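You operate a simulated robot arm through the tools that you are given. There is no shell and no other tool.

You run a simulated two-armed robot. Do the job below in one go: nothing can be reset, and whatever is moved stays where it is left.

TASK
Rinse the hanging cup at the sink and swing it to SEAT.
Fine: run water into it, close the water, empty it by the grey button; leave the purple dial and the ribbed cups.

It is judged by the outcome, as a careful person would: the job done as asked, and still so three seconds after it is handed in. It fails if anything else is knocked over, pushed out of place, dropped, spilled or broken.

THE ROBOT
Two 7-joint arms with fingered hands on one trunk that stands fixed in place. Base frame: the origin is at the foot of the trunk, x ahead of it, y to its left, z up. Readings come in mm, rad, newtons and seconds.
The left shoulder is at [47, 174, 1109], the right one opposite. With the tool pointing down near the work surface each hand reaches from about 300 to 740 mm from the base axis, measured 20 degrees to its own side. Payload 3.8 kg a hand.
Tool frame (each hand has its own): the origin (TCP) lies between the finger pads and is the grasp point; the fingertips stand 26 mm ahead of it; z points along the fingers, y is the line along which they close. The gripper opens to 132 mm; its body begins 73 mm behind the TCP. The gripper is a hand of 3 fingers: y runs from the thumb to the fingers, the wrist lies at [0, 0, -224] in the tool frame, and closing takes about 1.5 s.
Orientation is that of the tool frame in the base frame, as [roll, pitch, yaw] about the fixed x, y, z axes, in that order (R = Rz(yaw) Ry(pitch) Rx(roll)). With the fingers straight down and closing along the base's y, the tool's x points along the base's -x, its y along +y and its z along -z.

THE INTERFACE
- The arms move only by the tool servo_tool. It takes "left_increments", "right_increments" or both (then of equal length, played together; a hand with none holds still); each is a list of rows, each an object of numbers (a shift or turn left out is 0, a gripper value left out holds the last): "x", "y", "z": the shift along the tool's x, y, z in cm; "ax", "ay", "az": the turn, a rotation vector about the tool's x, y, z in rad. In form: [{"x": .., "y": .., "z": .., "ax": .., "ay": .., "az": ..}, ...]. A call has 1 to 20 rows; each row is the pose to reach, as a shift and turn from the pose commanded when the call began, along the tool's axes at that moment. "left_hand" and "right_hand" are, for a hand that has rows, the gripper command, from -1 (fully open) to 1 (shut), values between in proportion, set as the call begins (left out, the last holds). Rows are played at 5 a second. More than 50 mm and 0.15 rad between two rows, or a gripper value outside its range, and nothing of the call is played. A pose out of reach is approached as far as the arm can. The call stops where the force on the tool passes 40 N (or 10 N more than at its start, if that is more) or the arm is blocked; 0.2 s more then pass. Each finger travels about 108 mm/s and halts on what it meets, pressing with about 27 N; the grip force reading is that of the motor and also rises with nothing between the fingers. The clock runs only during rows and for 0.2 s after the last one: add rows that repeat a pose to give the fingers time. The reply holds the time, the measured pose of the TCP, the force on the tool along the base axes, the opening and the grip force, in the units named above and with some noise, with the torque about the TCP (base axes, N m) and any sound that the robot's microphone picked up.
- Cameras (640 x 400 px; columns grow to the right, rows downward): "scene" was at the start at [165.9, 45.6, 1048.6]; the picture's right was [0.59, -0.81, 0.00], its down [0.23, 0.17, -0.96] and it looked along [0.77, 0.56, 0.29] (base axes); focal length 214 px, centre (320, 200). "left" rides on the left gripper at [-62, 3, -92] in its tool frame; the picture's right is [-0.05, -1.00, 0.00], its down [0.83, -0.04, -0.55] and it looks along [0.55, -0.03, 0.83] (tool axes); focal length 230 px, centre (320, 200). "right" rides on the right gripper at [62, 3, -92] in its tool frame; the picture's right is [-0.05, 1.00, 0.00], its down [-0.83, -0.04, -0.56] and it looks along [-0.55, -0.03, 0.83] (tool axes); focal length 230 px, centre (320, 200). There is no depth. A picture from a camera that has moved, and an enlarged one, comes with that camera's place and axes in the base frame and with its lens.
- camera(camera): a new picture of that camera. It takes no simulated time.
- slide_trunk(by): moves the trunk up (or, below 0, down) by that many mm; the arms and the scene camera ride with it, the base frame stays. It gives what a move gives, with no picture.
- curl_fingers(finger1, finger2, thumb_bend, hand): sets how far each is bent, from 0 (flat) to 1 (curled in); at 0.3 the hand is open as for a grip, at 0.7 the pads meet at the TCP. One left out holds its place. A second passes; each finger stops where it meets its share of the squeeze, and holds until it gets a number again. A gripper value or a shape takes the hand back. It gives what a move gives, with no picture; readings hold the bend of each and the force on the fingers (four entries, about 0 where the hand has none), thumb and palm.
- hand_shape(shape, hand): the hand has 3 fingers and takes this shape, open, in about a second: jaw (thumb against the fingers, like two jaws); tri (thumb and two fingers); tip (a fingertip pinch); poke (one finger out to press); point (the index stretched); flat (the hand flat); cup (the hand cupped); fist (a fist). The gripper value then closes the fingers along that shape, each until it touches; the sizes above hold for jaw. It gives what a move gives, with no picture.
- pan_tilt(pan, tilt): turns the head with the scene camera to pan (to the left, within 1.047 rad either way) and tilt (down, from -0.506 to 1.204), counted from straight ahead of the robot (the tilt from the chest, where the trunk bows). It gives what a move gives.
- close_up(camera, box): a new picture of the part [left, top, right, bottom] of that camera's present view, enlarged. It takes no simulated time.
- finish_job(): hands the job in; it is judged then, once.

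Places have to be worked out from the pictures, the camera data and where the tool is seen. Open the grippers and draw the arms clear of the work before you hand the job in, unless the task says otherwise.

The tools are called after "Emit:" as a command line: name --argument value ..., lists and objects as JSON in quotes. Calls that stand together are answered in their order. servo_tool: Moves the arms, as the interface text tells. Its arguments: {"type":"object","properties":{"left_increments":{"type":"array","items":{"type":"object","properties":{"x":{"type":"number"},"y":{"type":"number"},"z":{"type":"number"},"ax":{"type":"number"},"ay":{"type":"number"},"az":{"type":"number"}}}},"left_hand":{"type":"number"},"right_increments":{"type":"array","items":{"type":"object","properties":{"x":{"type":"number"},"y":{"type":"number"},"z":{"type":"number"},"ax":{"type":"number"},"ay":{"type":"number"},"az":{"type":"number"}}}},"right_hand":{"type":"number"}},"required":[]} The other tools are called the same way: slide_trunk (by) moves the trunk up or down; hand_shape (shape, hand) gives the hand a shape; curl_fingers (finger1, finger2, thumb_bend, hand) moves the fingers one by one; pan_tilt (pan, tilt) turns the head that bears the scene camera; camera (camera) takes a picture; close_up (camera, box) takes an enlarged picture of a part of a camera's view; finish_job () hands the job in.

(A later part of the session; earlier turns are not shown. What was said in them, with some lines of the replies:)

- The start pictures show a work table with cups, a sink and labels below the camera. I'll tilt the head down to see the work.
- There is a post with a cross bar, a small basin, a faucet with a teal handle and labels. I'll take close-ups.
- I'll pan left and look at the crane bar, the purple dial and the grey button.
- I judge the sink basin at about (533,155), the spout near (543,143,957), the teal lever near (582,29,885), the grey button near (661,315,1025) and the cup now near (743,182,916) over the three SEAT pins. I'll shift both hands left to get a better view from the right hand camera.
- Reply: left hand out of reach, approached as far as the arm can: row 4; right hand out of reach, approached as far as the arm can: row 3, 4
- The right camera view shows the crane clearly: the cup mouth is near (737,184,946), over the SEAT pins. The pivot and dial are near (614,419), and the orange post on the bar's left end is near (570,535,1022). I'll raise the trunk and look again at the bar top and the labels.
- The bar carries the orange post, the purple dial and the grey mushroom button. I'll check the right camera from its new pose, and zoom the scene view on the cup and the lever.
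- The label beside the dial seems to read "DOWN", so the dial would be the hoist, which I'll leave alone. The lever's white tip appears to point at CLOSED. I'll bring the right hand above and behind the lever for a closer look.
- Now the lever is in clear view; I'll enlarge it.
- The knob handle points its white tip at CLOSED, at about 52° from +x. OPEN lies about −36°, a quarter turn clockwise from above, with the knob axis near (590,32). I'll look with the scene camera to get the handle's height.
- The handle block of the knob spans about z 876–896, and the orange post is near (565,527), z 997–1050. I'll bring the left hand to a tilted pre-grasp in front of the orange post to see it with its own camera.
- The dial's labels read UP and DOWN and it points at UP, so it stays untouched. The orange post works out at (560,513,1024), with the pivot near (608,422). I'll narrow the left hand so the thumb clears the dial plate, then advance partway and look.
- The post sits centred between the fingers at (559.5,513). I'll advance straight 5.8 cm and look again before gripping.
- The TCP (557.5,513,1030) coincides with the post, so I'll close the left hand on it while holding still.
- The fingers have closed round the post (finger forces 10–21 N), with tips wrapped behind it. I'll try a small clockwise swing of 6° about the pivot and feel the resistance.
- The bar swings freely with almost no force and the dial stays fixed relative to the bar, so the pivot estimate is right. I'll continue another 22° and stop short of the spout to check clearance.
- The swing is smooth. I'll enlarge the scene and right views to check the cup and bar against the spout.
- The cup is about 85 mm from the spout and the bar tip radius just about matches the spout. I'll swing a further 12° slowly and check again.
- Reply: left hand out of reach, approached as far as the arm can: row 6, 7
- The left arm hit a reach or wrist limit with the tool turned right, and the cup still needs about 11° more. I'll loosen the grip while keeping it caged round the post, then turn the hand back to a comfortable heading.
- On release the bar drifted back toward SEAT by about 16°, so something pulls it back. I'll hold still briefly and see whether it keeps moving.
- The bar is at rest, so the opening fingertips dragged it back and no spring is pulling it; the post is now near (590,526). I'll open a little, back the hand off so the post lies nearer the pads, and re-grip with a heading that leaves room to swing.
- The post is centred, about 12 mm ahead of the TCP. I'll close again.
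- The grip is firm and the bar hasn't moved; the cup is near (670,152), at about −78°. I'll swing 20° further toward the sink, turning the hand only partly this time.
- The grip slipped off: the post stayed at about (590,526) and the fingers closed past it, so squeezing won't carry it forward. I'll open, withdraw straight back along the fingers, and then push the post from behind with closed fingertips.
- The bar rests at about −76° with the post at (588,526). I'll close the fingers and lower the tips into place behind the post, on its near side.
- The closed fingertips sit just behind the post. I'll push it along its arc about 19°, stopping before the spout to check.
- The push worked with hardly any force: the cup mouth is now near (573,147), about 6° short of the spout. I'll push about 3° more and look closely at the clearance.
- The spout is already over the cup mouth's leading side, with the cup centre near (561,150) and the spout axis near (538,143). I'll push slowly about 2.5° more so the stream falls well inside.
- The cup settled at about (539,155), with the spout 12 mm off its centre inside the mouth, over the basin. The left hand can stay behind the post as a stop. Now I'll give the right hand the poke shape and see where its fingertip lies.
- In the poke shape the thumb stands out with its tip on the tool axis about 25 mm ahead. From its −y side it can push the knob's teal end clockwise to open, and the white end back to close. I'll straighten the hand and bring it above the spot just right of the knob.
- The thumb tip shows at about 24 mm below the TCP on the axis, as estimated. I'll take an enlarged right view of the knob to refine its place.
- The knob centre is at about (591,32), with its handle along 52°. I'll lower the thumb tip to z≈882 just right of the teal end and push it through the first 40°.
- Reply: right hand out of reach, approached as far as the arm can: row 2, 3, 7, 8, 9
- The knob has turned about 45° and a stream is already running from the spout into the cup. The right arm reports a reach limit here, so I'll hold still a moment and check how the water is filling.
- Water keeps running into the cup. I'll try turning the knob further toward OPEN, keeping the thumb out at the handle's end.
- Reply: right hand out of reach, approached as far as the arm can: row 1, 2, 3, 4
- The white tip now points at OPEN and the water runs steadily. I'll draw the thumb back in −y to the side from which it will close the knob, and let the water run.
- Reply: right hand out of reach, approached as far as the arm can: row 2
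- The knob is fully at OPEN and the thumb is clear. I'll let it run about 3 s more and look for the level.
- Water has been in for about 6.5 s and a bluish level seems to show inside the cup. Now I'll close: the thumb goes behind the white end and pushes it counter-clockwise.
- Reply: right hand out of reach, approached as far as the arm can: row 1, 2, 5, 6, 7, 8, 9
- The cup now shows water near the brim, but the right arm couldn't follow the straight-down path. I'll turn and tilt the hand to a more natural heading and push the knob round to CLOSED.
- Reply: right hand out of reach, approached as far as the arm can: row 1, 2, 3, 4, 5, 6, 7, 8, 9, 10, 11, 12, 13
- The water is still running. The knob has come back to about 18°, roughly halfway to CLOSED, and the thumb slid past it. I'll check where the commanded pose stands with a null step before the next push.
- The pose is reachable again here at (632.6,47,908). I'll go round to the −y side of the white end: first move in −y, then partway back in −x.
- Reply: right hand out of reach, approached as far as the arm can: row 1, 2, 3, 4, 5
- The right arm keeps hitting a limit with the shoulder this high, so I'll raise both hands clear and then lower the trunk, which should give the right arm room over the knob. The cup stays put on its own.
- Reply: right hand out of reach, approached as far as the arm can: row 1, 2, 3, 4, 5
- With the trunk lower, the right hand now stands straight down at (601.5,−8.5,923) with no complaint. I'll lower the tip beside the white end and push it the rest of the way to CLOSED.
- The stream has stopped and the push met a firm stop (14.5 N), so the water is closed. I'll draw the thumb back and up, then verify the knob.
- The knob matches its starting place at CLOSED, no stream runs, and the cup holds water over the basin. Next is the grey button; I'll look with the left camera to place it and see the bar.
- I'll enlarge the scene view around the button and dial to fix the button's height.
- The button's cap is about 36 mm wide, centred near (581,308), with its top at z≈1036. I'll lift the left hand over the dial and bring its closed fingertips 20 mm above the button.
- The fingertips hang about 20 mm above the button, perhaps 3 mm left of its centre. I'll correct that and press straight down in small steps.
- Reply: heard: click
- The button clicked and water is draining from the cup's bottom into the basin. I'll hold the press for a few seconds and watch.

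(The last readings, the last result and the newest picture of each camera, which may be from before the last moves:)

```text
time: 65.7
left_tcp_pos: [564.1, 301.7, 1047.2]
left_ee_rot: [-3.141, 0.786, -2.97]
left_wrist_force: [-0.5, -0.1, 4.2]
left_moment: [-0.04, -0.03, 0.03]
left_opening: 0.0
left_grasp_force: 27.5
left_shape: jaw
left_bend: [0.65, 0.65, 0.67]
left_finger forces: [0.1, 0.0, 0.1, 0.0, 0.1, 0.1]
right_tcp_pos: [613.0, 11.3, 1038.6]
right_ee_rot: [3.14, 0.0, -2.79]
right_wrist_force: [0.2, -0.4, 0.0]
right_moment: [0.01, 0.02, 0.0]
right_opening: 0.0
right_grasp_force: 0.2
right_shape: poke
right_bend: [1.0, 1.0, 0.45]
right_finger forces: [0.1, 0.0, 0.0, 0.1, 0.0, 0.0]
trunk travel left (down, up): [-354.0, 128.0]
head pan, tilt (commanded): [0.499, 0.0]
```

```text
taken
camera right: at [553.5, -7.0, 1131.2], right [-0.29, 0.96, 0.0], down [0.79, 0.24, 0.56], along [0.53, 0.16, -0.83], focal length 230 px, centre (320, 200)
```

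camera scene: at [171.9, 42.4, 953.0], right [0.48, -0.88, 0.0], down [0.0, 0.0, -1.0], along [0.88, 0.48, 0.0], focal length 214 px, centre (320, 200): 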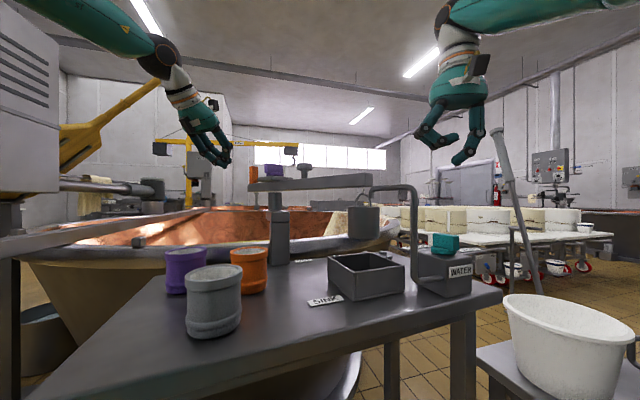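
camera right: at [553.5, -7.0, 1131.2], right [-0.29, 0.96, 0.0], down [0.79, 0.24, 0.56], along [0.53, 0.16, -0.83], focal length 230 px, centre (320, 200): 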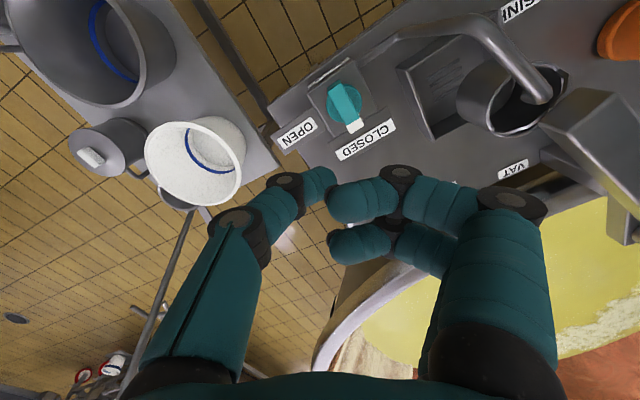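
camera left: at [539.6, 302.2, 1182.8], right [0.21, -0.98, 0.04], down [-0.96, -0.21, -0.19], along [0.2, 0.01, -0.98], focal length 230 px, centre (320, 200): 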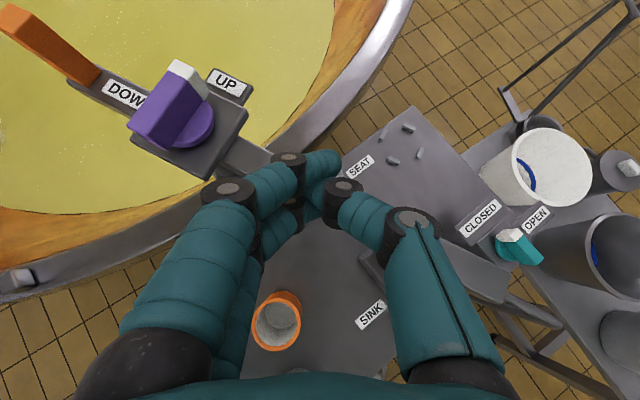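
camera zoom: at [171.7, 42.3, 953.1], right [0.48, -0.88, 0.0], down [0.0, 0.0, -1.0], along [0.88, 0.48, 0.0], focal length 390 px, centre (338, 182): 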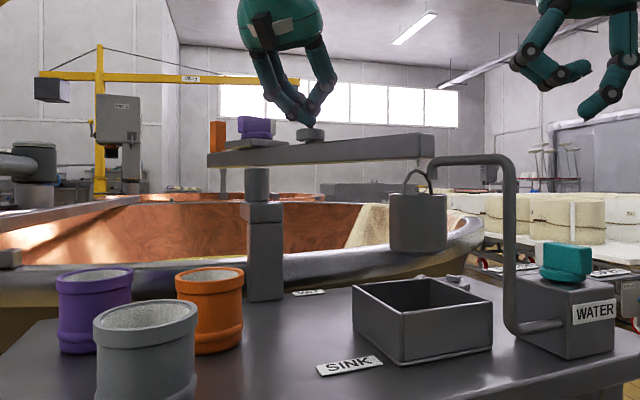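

The stream has stopped; I'll check inside the cup with an enlarged right view.

Emit:
close_up --camera "right" --box '[440, 30, 600, 160]'

```text
3.08 times, centred on (520, 95) of right
camera zoom: at [553.5, -7.0, 1131.2], right [-0.29, 0.96, 0.0], down [0.79, 0.24, 0.56], along [0.53, 0.16, -0.83], focal length 708 px, centre (-295, 523)
```

zoom: 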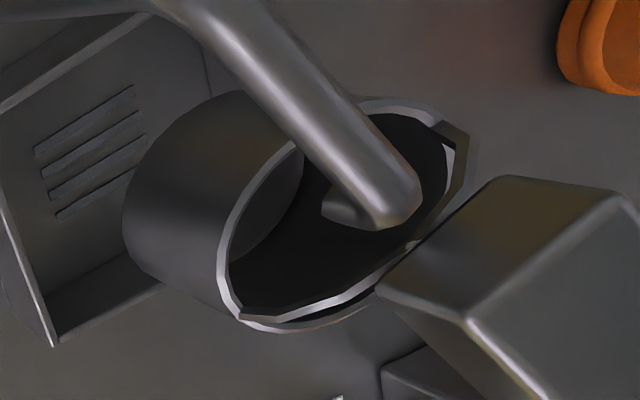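

The cup is empty. I'll release the button by lifting straight up, then bring the left fingertips down behind the bar, between the button and the cup, ready to push it forward to SEAT.

Emit:
servo_tool --left_increments '[{"x": -1.2, "z": -1.24}, {"x": -2.47, "z": -2.48}, {"x": -0.2, "y": -1.8, "z": -4.7}, {"x": 2.02, "y": -3.54, "z": -6.95}, {"x": 4.7, "y": -3.54, "z": -4.3}, {"x": 7.37, "y": -3.54, "z": -1.58}]'

Emit:
camera --camera "left"

Emit:
close_up --camera "scene" --box '[220, 100, 440, 320]'

```text
time: 67.1
left_tcp_pos: [509.3, 254.8, 1007.3]
left_ee_rot: [3.141, 0.782, -2.967]
left_wrist_force: [0.6, -0.3, -0.1]
left_moment: [-0.01, -0.01, -0.02]
left_opening: 0.2
left_grasp_force: 26.8
left_shape: jaw
left_bend: [0.65, 0.65, 0.67]
left_finger forces: [0.0, 0.1, 0.1, 0.0, 0.0, 0.0]
right_tcp_pos: [614.6, 13.3, 1038.7]
right_ee_rot: [3.139, 0.001, -2.792]
right_wrist_force: [0.4, 0.0, -0.5]
right_moment: [-0.02, 0.01, -0.02]
right_opening: 0.0
right_grasp_force: 0.1
right_shape: poke
right_bend: [1.0, 1.0, 0.45]
right_finger forces: [0.1, 0.0, 0.1, 0.0, 0.0, 0.0]
trunk travel left (down, up): [-354.0, 128.0]
head pan, tilt (commanded): [0.499, 0.0]
```

```text
taken
camera left: at [487.4, 254.8, 1116.4], right [0.21, -0.98, 0.04], down [-0.96, -0.21, -0.19], along [0.2, 0.01, -0.98], focal length 230 px, centre (320, 200)
```

left: 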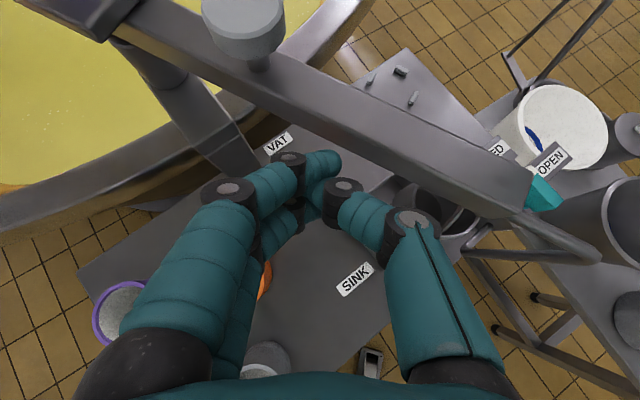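

```text
1.82 times, centred on (330, 210) of scene
camera zoom: at [172.0, 42.4, 953.0], right [0.48, -0.88, 0.0], down [0.0, 0.0, -1.0], along [0.88, 0.48, 0.0], focal length 390 px, centre (302, 182)
```

zoom: 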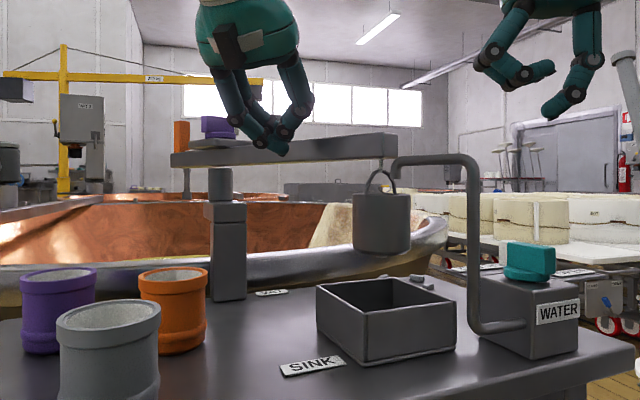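

The fingertips sit just behind the bar, between the button and the cup. I'll push the bar forward along its arc about 30° and check.

Emit:
servo_tool --left_increments '[{"x": -0.603, "y": -0.35, "z": 0.599}, {"x": -1.19, "y": -0.73, "z": 1.18}, {"x": -1.717, "y": -1.14, "z": 1.705}, {"x": -2.235, "y": -1.55, "z": 2.22}, {"x": -2.746, "y": -1.88, "z": 2.727}, {"x": -3.257, "y": -2.19, "z": 3.234}, {"x": -3.782, "y": -2.45, "z": 3.756}, {"x": -4.314, "y": -2.7, "z": 4.284}, {"x": -4.861, "y": -2.89, "z": 4.827}, {"x": -5.407, "y": -3.07, "z": 5.369}, {"x": -5.961, "y": -3.21, "z": 5.919}, {"x": -6.507, "y": -3.32, "z": 6.461}, {"x": -7.068, "y": -3.38, "z": 7.018}, {"x": -7.43, "y": -3.42, "z": 7.377}, {"x": -7.635, "y": -3.43, "z": 7.581}, {"x": -7.635, "y": -3.43, "z": 7.581}]'

Emit:
camera --camera "left"

Emit:
close_up --camera "scene" --box '[220, 100, 440, 320]'

Emit:
camera --camera "right"

```text
time: 70.5
left_tcp_pos: [619.7, 241.8, 1004.4]
left_ee_rot: [3.141, 0.783, -2.969]
left_wrist_force: [-1.2, -0.2, 0.3]
left_moment: [-0.03, -0.01, -0.01]
left_opening: 0.0
left_grasp_force: 27.1
left_shape: jaw
left_bend: [0.65, 0.65, 0.67]
left_finger forces: [0.0, 0.1, 0.0, 0.1, 0.0, 0.0]
right_tcp_pos: [612.9, 11.0, 1038.3]
right_ee_rot: [3.14, 0.003, -2.79]
right_wrist_force: [0.8, 0.1, 0.7]
right_moment: [0.02, -0.04, 0.0]
right_opening: 0.0
right_grasp_force: 0.0
right_shape: poke
right_bend: [1.0, 1.0, 0.45]
right_finger forces: [0.0, 0.0, 0.0, 0.0, 0.0, 0.0]
trunk travel left (down, up): [-354.0, 128.0]
head pan, tilt (commanded): [0.499, 0.0]
```

```text
taken
camera left: at [597.1, 240.9, 1113.6], right [0.21, -0.98, 0.04], down [-0.96, -0.21, -0.19], along [0.2, 0.01, -0.98], focal length 230 px, centre (320, 200)
```

left: 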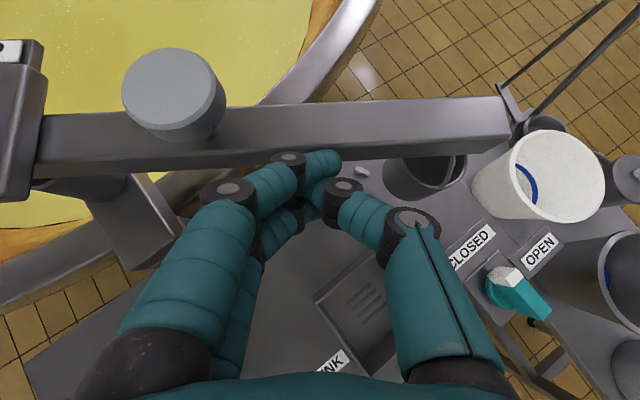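

```text
1.82 times, centred on (330, 210) of scene
camera zoom: at [171.9, 42.4, 953.0], right [0.48, -0.88, 0.0], down [0.0, 0.0, -1.0], along [0.88, 0.48, 0.0], focal length 390 px, centre (302, 182)
```

zoom: 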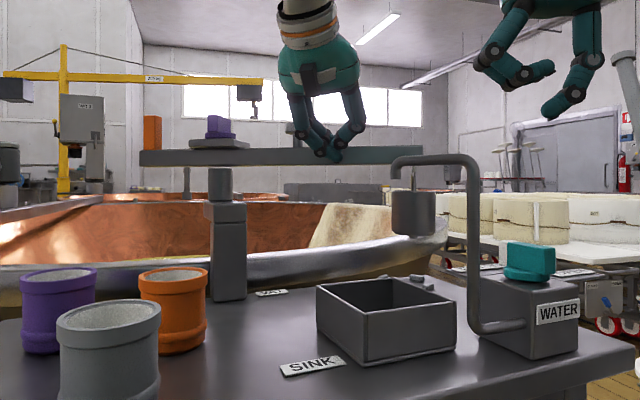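

```text
taken
camera right: at [553.7, -6.9, 1131.1], right [-0.29, 0.96, 0.0], down [0.79, 0.24, 0.56], along [0.53, 0.16, -0.83], focal length 230 px, centre (320, 200)
```

right: 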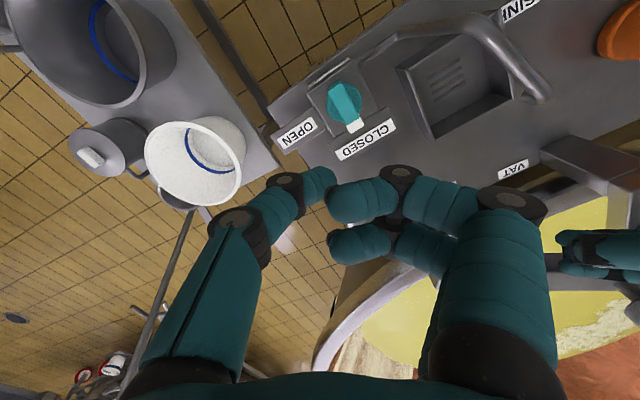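

The bar is now at about −75.5° with very low force. I'll push a further 9° slowly and then check the cup against the SEAT pins.

Emit:
servo_tool --left_increments '[{"x": -0.281, "y": 0, "z": 0.279}, {"x": -0.556, "y": 0.014, "z": 0.553}, {"x": -0.838, "y": 0.025, "z": 0.834}, {"x": -1.122, "y": 0.046, "z": 1.116}, {"x": -1.348, "y": 0.071, "z": 1.341}, {"x": -1.569, "y": 0.107, "z": 1.561}, {"x": -1.789, "y": 0.134, "z": 1.779}, {"x": -2.009, "y": 0.171, "z": 1.999}, {"x": -2.009, "y": 0.171, "z": 1.999}]'

Emit:
camera --camera "left"

Emit:
close_up --camera "left" --box '[300, 60, 520, 220]'

```text
time: 72.5
left_tcp_pos: [647.0, 248.6, 1006.3]
left_ee_rot: [-3.141, 0.782, -2.967]
left_wrist_force: [0.2, 0.0, -0.7]
left_moment: [0.03, 0.0, 0.01]
left_opening: 0.0
left_grasp_force: 27.3
left_shape: jaw
left_bend: [0.65, 0.65, 0.67]
left_finger forces: [0.0, 0.0, 0.1, 0.0, 0.0, 0.1]
right_tcp_pos: [613.3, 11.8, 1039.5]
right_ee_rot: [3.139, 0.001, -2.791]
right_wrist_force: [-0.8, -0.4, 0.4]
right_moment: [-0.03, 0.0, 0.01]
right_opening: 0.0
right_grasp_force: 0.0
right_shape: poke
right_bend: [1.0, 1.0, 0.45]
right_finger forces: [0.0, 0.1, 0.1, 0.1, 0.0, 0.0]
trunk travel left (down, up): [-354.0, 128.0]
head pan, tilt (commanded): [0.499, 0.0]
```

```text
taken
camera left: at [625.3, 247.5, 1115.6], right [0.21, -0.98, 0.04], down [-0.96, -0.21, -0.19], along [0.2, 0.01, -0.98], focal length 230 px, centre (320, 200)
```

left: 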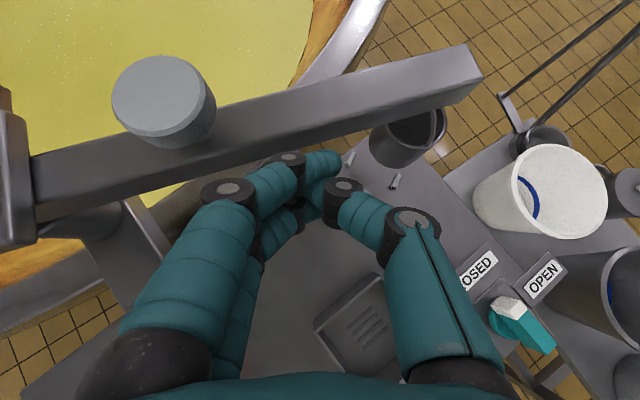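

```text
2.50 times, centred on (410, 140) of left
camera zoom: at [625.3, 247.5, 1115.6], right [0.21, -0.98, 0.04], down [-0.96, -0.21, -0.19], along [0.2, 0.01, -0.98], focal length 575 px, centre (95, 350)
```

zoom: 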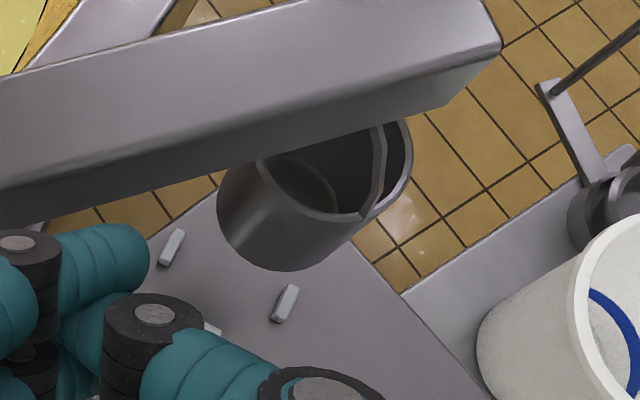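

Seen from this camera, both the cup mouth and the mid-point of the SEAT pins lie at about (745,186), so the cup hangs over SEAT. I'll draw the left hand straight back off the bar and up, then recheck.

Emit:
servo_tool --left_increments '[{"x": 1.086, "y": -0.04, "z": -1.078}, {"x": 2.895, "y": -0.09, "z": -2.875}, {"x": 3.66, "y": -0.16, "z": -6.45}, {"x": 2.29, "y": -0.21, "z": -10.73}, {"x": 0.19, "y": -0.23, "z": -14.28}, {"x": -1.91, "y": -0.25, "z": -17.83}]'

Emit:
camera --camera "left"

Emit:
camera --camera "scene"

```text
time: 73.9
left_tcp_pos: [537.9, 226.0, 1143.3]
left_ee_rot: [-3.14, 0.784, -2.968]
left_wrist_force: [0.5, 0.2, 0.5]
left_moment: [0.01, 0.02, 0.02]
left_opening: 0.2
left_grasp_force: 27.2
left_shape: jaw
left_bend: [0.65, 0.65, 0.67]
left_finger forces: [0.1, 0.0, 0.0, 0.0, 0.0, 0.0]
right_tcp_pos: [611.9, 11.6, 1039.7]
right_ee_rot: [3.14, 0.002, -2.791]
right_wrist_force: [-0.8, 0.3, -0.1]
right_moment: [0.0, 0.01, 0.05]
right_opening: 0.1
right_grasp_force: 0.1
right_shape: poke
right_bend: [1.0, 1.0, 0.45]
right_finger forces: [0.0, 0.1, 0.1, 0.1, 0.0, 0.0]
trunk travel left (down, up): [-354.0, 128.0]
head pan, tilt (commanded): [0.499, 0.0]
```

```text
taken
camera left: at [516.1, 226.5, 1254.0], right [0.21, -0.98, 0.04], down [-0.96, -0.21, -0.19], along [0.2, 0.01, -0.98], focal length 230 px, centre (320, 200)
```

left: 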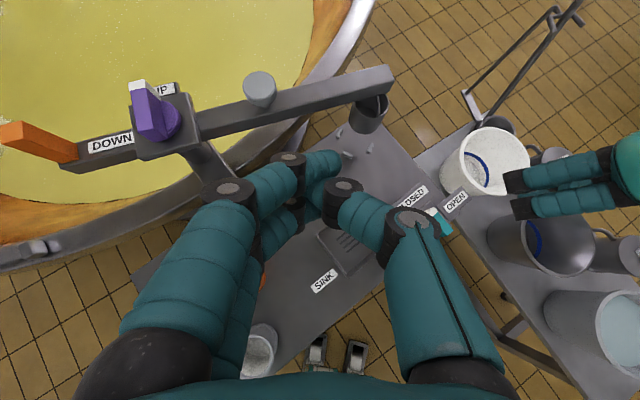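

```text
taken
camera scene: at [171.5, 42.4, 953.1], right [0.48, -0.88, 0.0], down [0.0, 0.0, -1.0], along [0.88, 0.48, 0.0], focal length 214 px, centre (320, 200)
```

scene: 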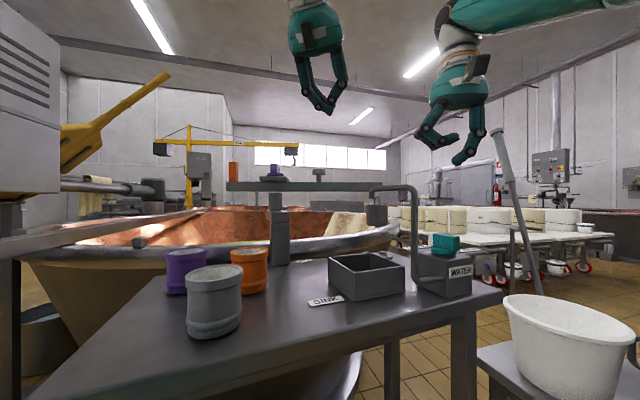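

Emit:
close_up --camera "left" --box '[290, 50, 450, 210]'

```text
2.50 times, centred on (370, 130) of left
camera zoom: at [516.1, 226.5, 1254.0], right [0.21, -0.98, 0.04], down [-0.96, -0.21, -0.19], along [0.2, 0.01, -0.98], focal length 575 px, centre (195, 375)
```

zoom: 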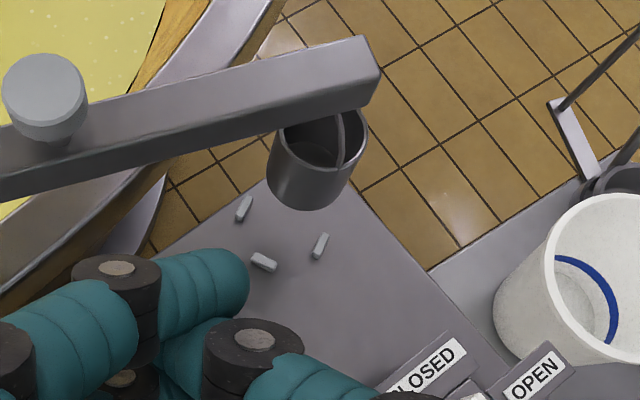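

From the new viewpoint the cup (746,185) and the pins' centre (745,186) agree, and the bar is at rest. I'll open the left hand and draw both arms back, clear of the work.

Emit:
servo_tool --left_increments '[{"x": 0.57, "y": 1.37, "z": -2.33}, {"x": 1.14, "y": 2.75, "z": -4.65}, {"x": 1.7, "y": 4.1, "z": -7.0}, {"x": 2.27, "y": 5.5, "z": -9.3}, {"x": 2.84, "y": 6.9, "z": -11.6}, {"x": 3.4, "y": 8.25, "z": -14.0}, {"x": 3.98, "y": 9.6, "z": -16.3}, {"x": 4.55, "y": 11.0, "z": -18.6}]' --left_hand -1 --right_increments '[{"z": -4}, {"z": -8}, {"x": 1, "z": -12}, {"x": 5, "z": -13}, {"x": 9.5, "z": -14}, {"x": 14, "z": -15}, {"x": 18, "z": -15}, {"x": 21.5, "z": -15}]'

Emit:
hand_shape --hand "right" --shape "jaw"

Emit:
pan_tilt --pan 0.4 --tilt 0.25

Emit:
camera --camera "scene"

Emit:
camera --camera "right"

Emit:
camera --camera "left"

```text
time: 75.7
left_tcp_pos: [359.1, 305.1, 1245.8]
left_ee_rot: [-3.141, 0.785, -2.967]
left_wrist_force: [-0.1, 0.4, -1.1]
left_moment: [0.0, 0.0, 0.02]
left_opening: 132.0
left_grasp_force: 0.0
left_shape: jaw
left_bend: [0.3, 0.3, 0.3]
left_finger forces: [0.0, 0.0, 0.0, 0.0, 0.0, 0.0]
right_tcp_pos: [407.0, -60.2, 1189.7]
right_ee_rot: [3.14, 0.002, -2.794]
right_wrist_force: [-0.4, -0.8, -0.7]
right_moment: [0.0, -0.03, 0.01]
right_opening: 0.3
right_grasp_force: 0.2
right_shape: poke
right_bend: [1.0, 1.0, 0.45]
right_finger forces: [0.1, 0.1, 0.0, 0.1, 0.1, 0.0]
right hand out of reach, approached as far as the arm can: row 2, 3
trunk travel left (down, up): [-354.0, 128.0]
head pan, tilt (commanded): [0.499, 0.0]
```

```text
time: 76.6
left_tcp_pos: [360.2, 305.6, 1245.7]
left_ee_rot: [3.141, 0.783, -2.967]
left_wrist_force: [0.0, 0.6, -0.1]
left_moment: [0.02, -0.01, 0.02]
left_opening: 131.9
left_grasp_force: 0.1
left_shape: jaw
left_bend: [0.3, 0.3, 0.3]
left_finger forces: [0.1, 0.0, 0.0, 0.0, 0.1, 0.0]
right_tcp_pos: [408.7, -60.2, 1187.8]
right_ee_rot: [3.138, 0.001, -2.79]
right_wrist_force: [-0.3, 0.4, -0.4]
right_moment: [0.0, -0.02, -0.02]
right_opening: 131.6
right_grasp_force: 0.0
right_shape: jaw
right_bend: [0.3, 0.3, 0.3]
right_finger forces: [0.0, 0.0, 0.1, 0.1, 0.0, 0.1]
trunk travel left (down, up): [-354.0, 128.0]
head pan, tilt (commanded): [0.499, 0.0]
```

```text
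time: 77.4
left_tcp_pos: [359.8, 305.3, 1244.0]
left_ee_rot: [-3.14, 0.785, -2.967]
left_wrist_force: [-0.2, -0.6, -0.1]
left_moment: [0.01, 0.0, 0.01]
left_opening: 131.8
left_grasp_force: 0.1
left_shape: jaw
left_bend: [0.3, 0.3, 0.3]
left_finger forces: [0.0, 0.0, 0.1, 0.1, 0.0, 0.0]
right_tcp_pos: [407.9, -60.3, 1187.3]
right_ee_rot: [3.14, 0.0, -2.792]
right_wrist_force: [0.0, -0.7, -0.7]
right_moment: [-0.02, 0.02, 0.0]
right_opening: 132.2
right_grasp_force: 0.1
right_shape: jaw
right_bend: [0.3, 0.3, 0.3]
right_finger forces: [0.0, 0.0, 0.0, 0.1, 0.0, 0.0]
trunk travel left (down, up): [-354.0, 128.0]
head pan, tilt (commanded): [0.4, 0.25]
```

```text
taken
camera scene: at [178.9, 35.7, 930.1], right [0.39, -0.92, 0.0], down [-0.23, -0.1, -0.97], along [0.89, 0.38, -0.25], focal length 214 px, centre (320, 200)
```

scene: 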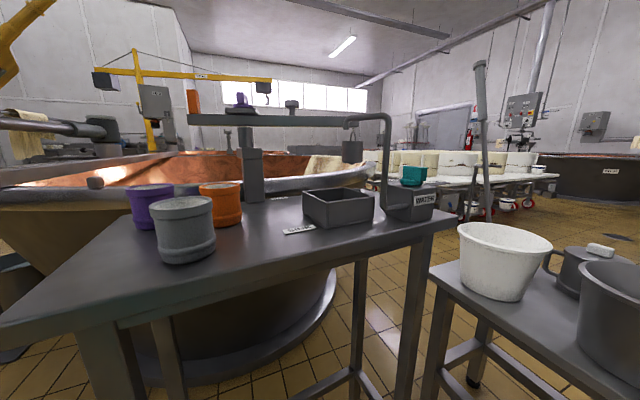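

```text
taken
camera right: at [349.3, -79.1, 1280.3], right [-0.29, 0.96, 0.0], down [0.79, 0.24, 0.56], along [0.53, 0.16, -0.83], focal length 230 px, centre (320, 200)
```

right: 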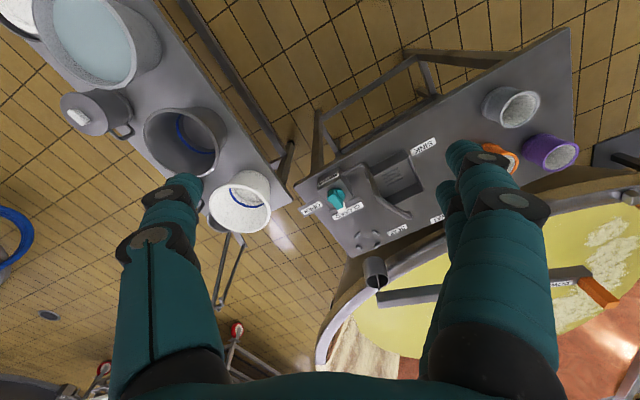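

```text
taken
camera left: at [337.8, 304.4, 1353.8], right [0.21, -0.98, 0.04], down [-0.96, -0.21, -0.19], along [0.2, 0.01, -0.98], focal length 230 px, centre (320, 200)
```

left: 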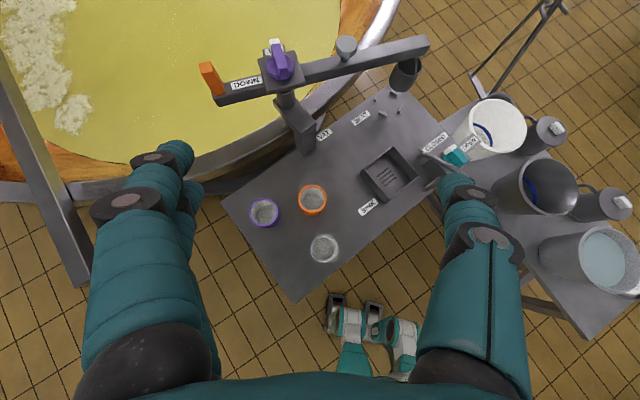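

Everything stands as it should, with the ribbed cups and dial untouched. I'll take one last enlarged look at the cup over SEAT and at the knob.

Emit:
close_up --camera "left" --box '[300, 20, 500, 180]'

Emit:
close_up --camera "right" --box '[290, 160, 450, 300]'

```text
2.50 times, centred on (400, 100) of left
camera zoom: at [337.8, 304.4, 1353.8], right [0.21, -0.98, 0.04], down [-0.96, -0.21, -0.19], along [0.2, 0.01, -0.98], focal length 575 px, centre (120, 450)
```

zoom: 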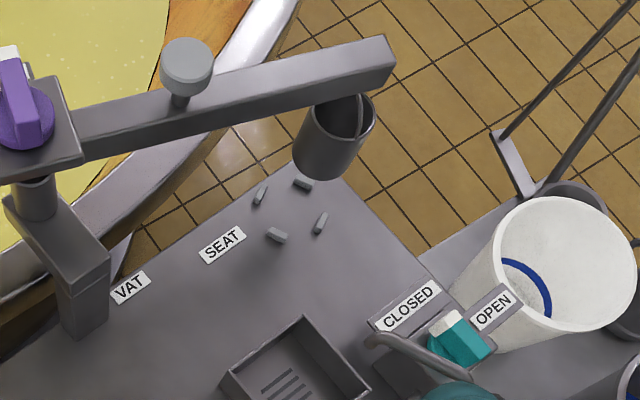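

```text
2.86 times, centred on (370, 230) of right
camera zoom: at [349.3, -79.1, 1280.3], right [-0.29, 0.96, 0.0], down [0.79, 0.24, 0.56], along [0.53, 0.16, -0.83], focal length 657 px, centre (177, 114)
```

zoom: 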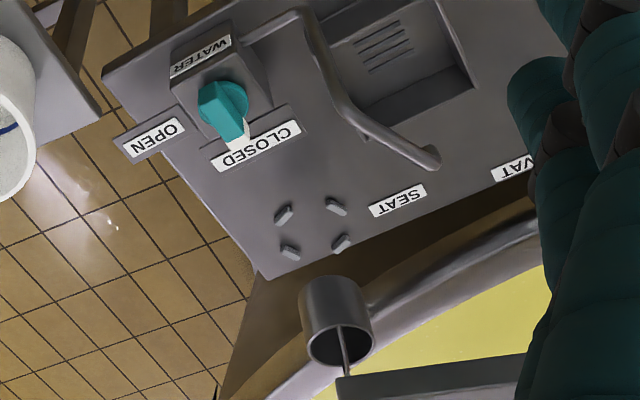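

The cup hangs empty over the SEAT pins: the three views agree within a few millimetres. The knob is at CLOSED with no stream, the dial is still at UP, the ribbed cups are untouched, and both hands are open and clear. I'm handing the job in.

Emit:
finish_job

```text
The job is handed in.
```

The hanging cup is rinsed and empty, and it now hangs over SEAT. I have handed the job in.

- **Rinse:** I swung the cup under the spout at the sink and ran water into it until it was near the brim. I then closed the water; the knob is back at CLOSED and nothing runs from the spout.
- **Emptying:** I pressed the grey button until the cup had drained into the basin. A close look showed nothing left inside.
- **SEAT:** I pushed the bar round to SEAT. Checks from both hand cameras put the cup within about 5 mm of the centre of the SEAT pins, and the bar was at rest.
- **Left alone:** The purple dial still points at UP, and the ribbed cups were not touched.

**Problems on the way:**
- My first grip on the orange post at the bar's end slipped, and the bar drifted part of the way back. I pushed the bar into place instead.
- The right arm ran out of reach while closing the water, so I lowered the trunk to finish. The water ran longer than planned while I did this.

Both hands are open and clear of the work.
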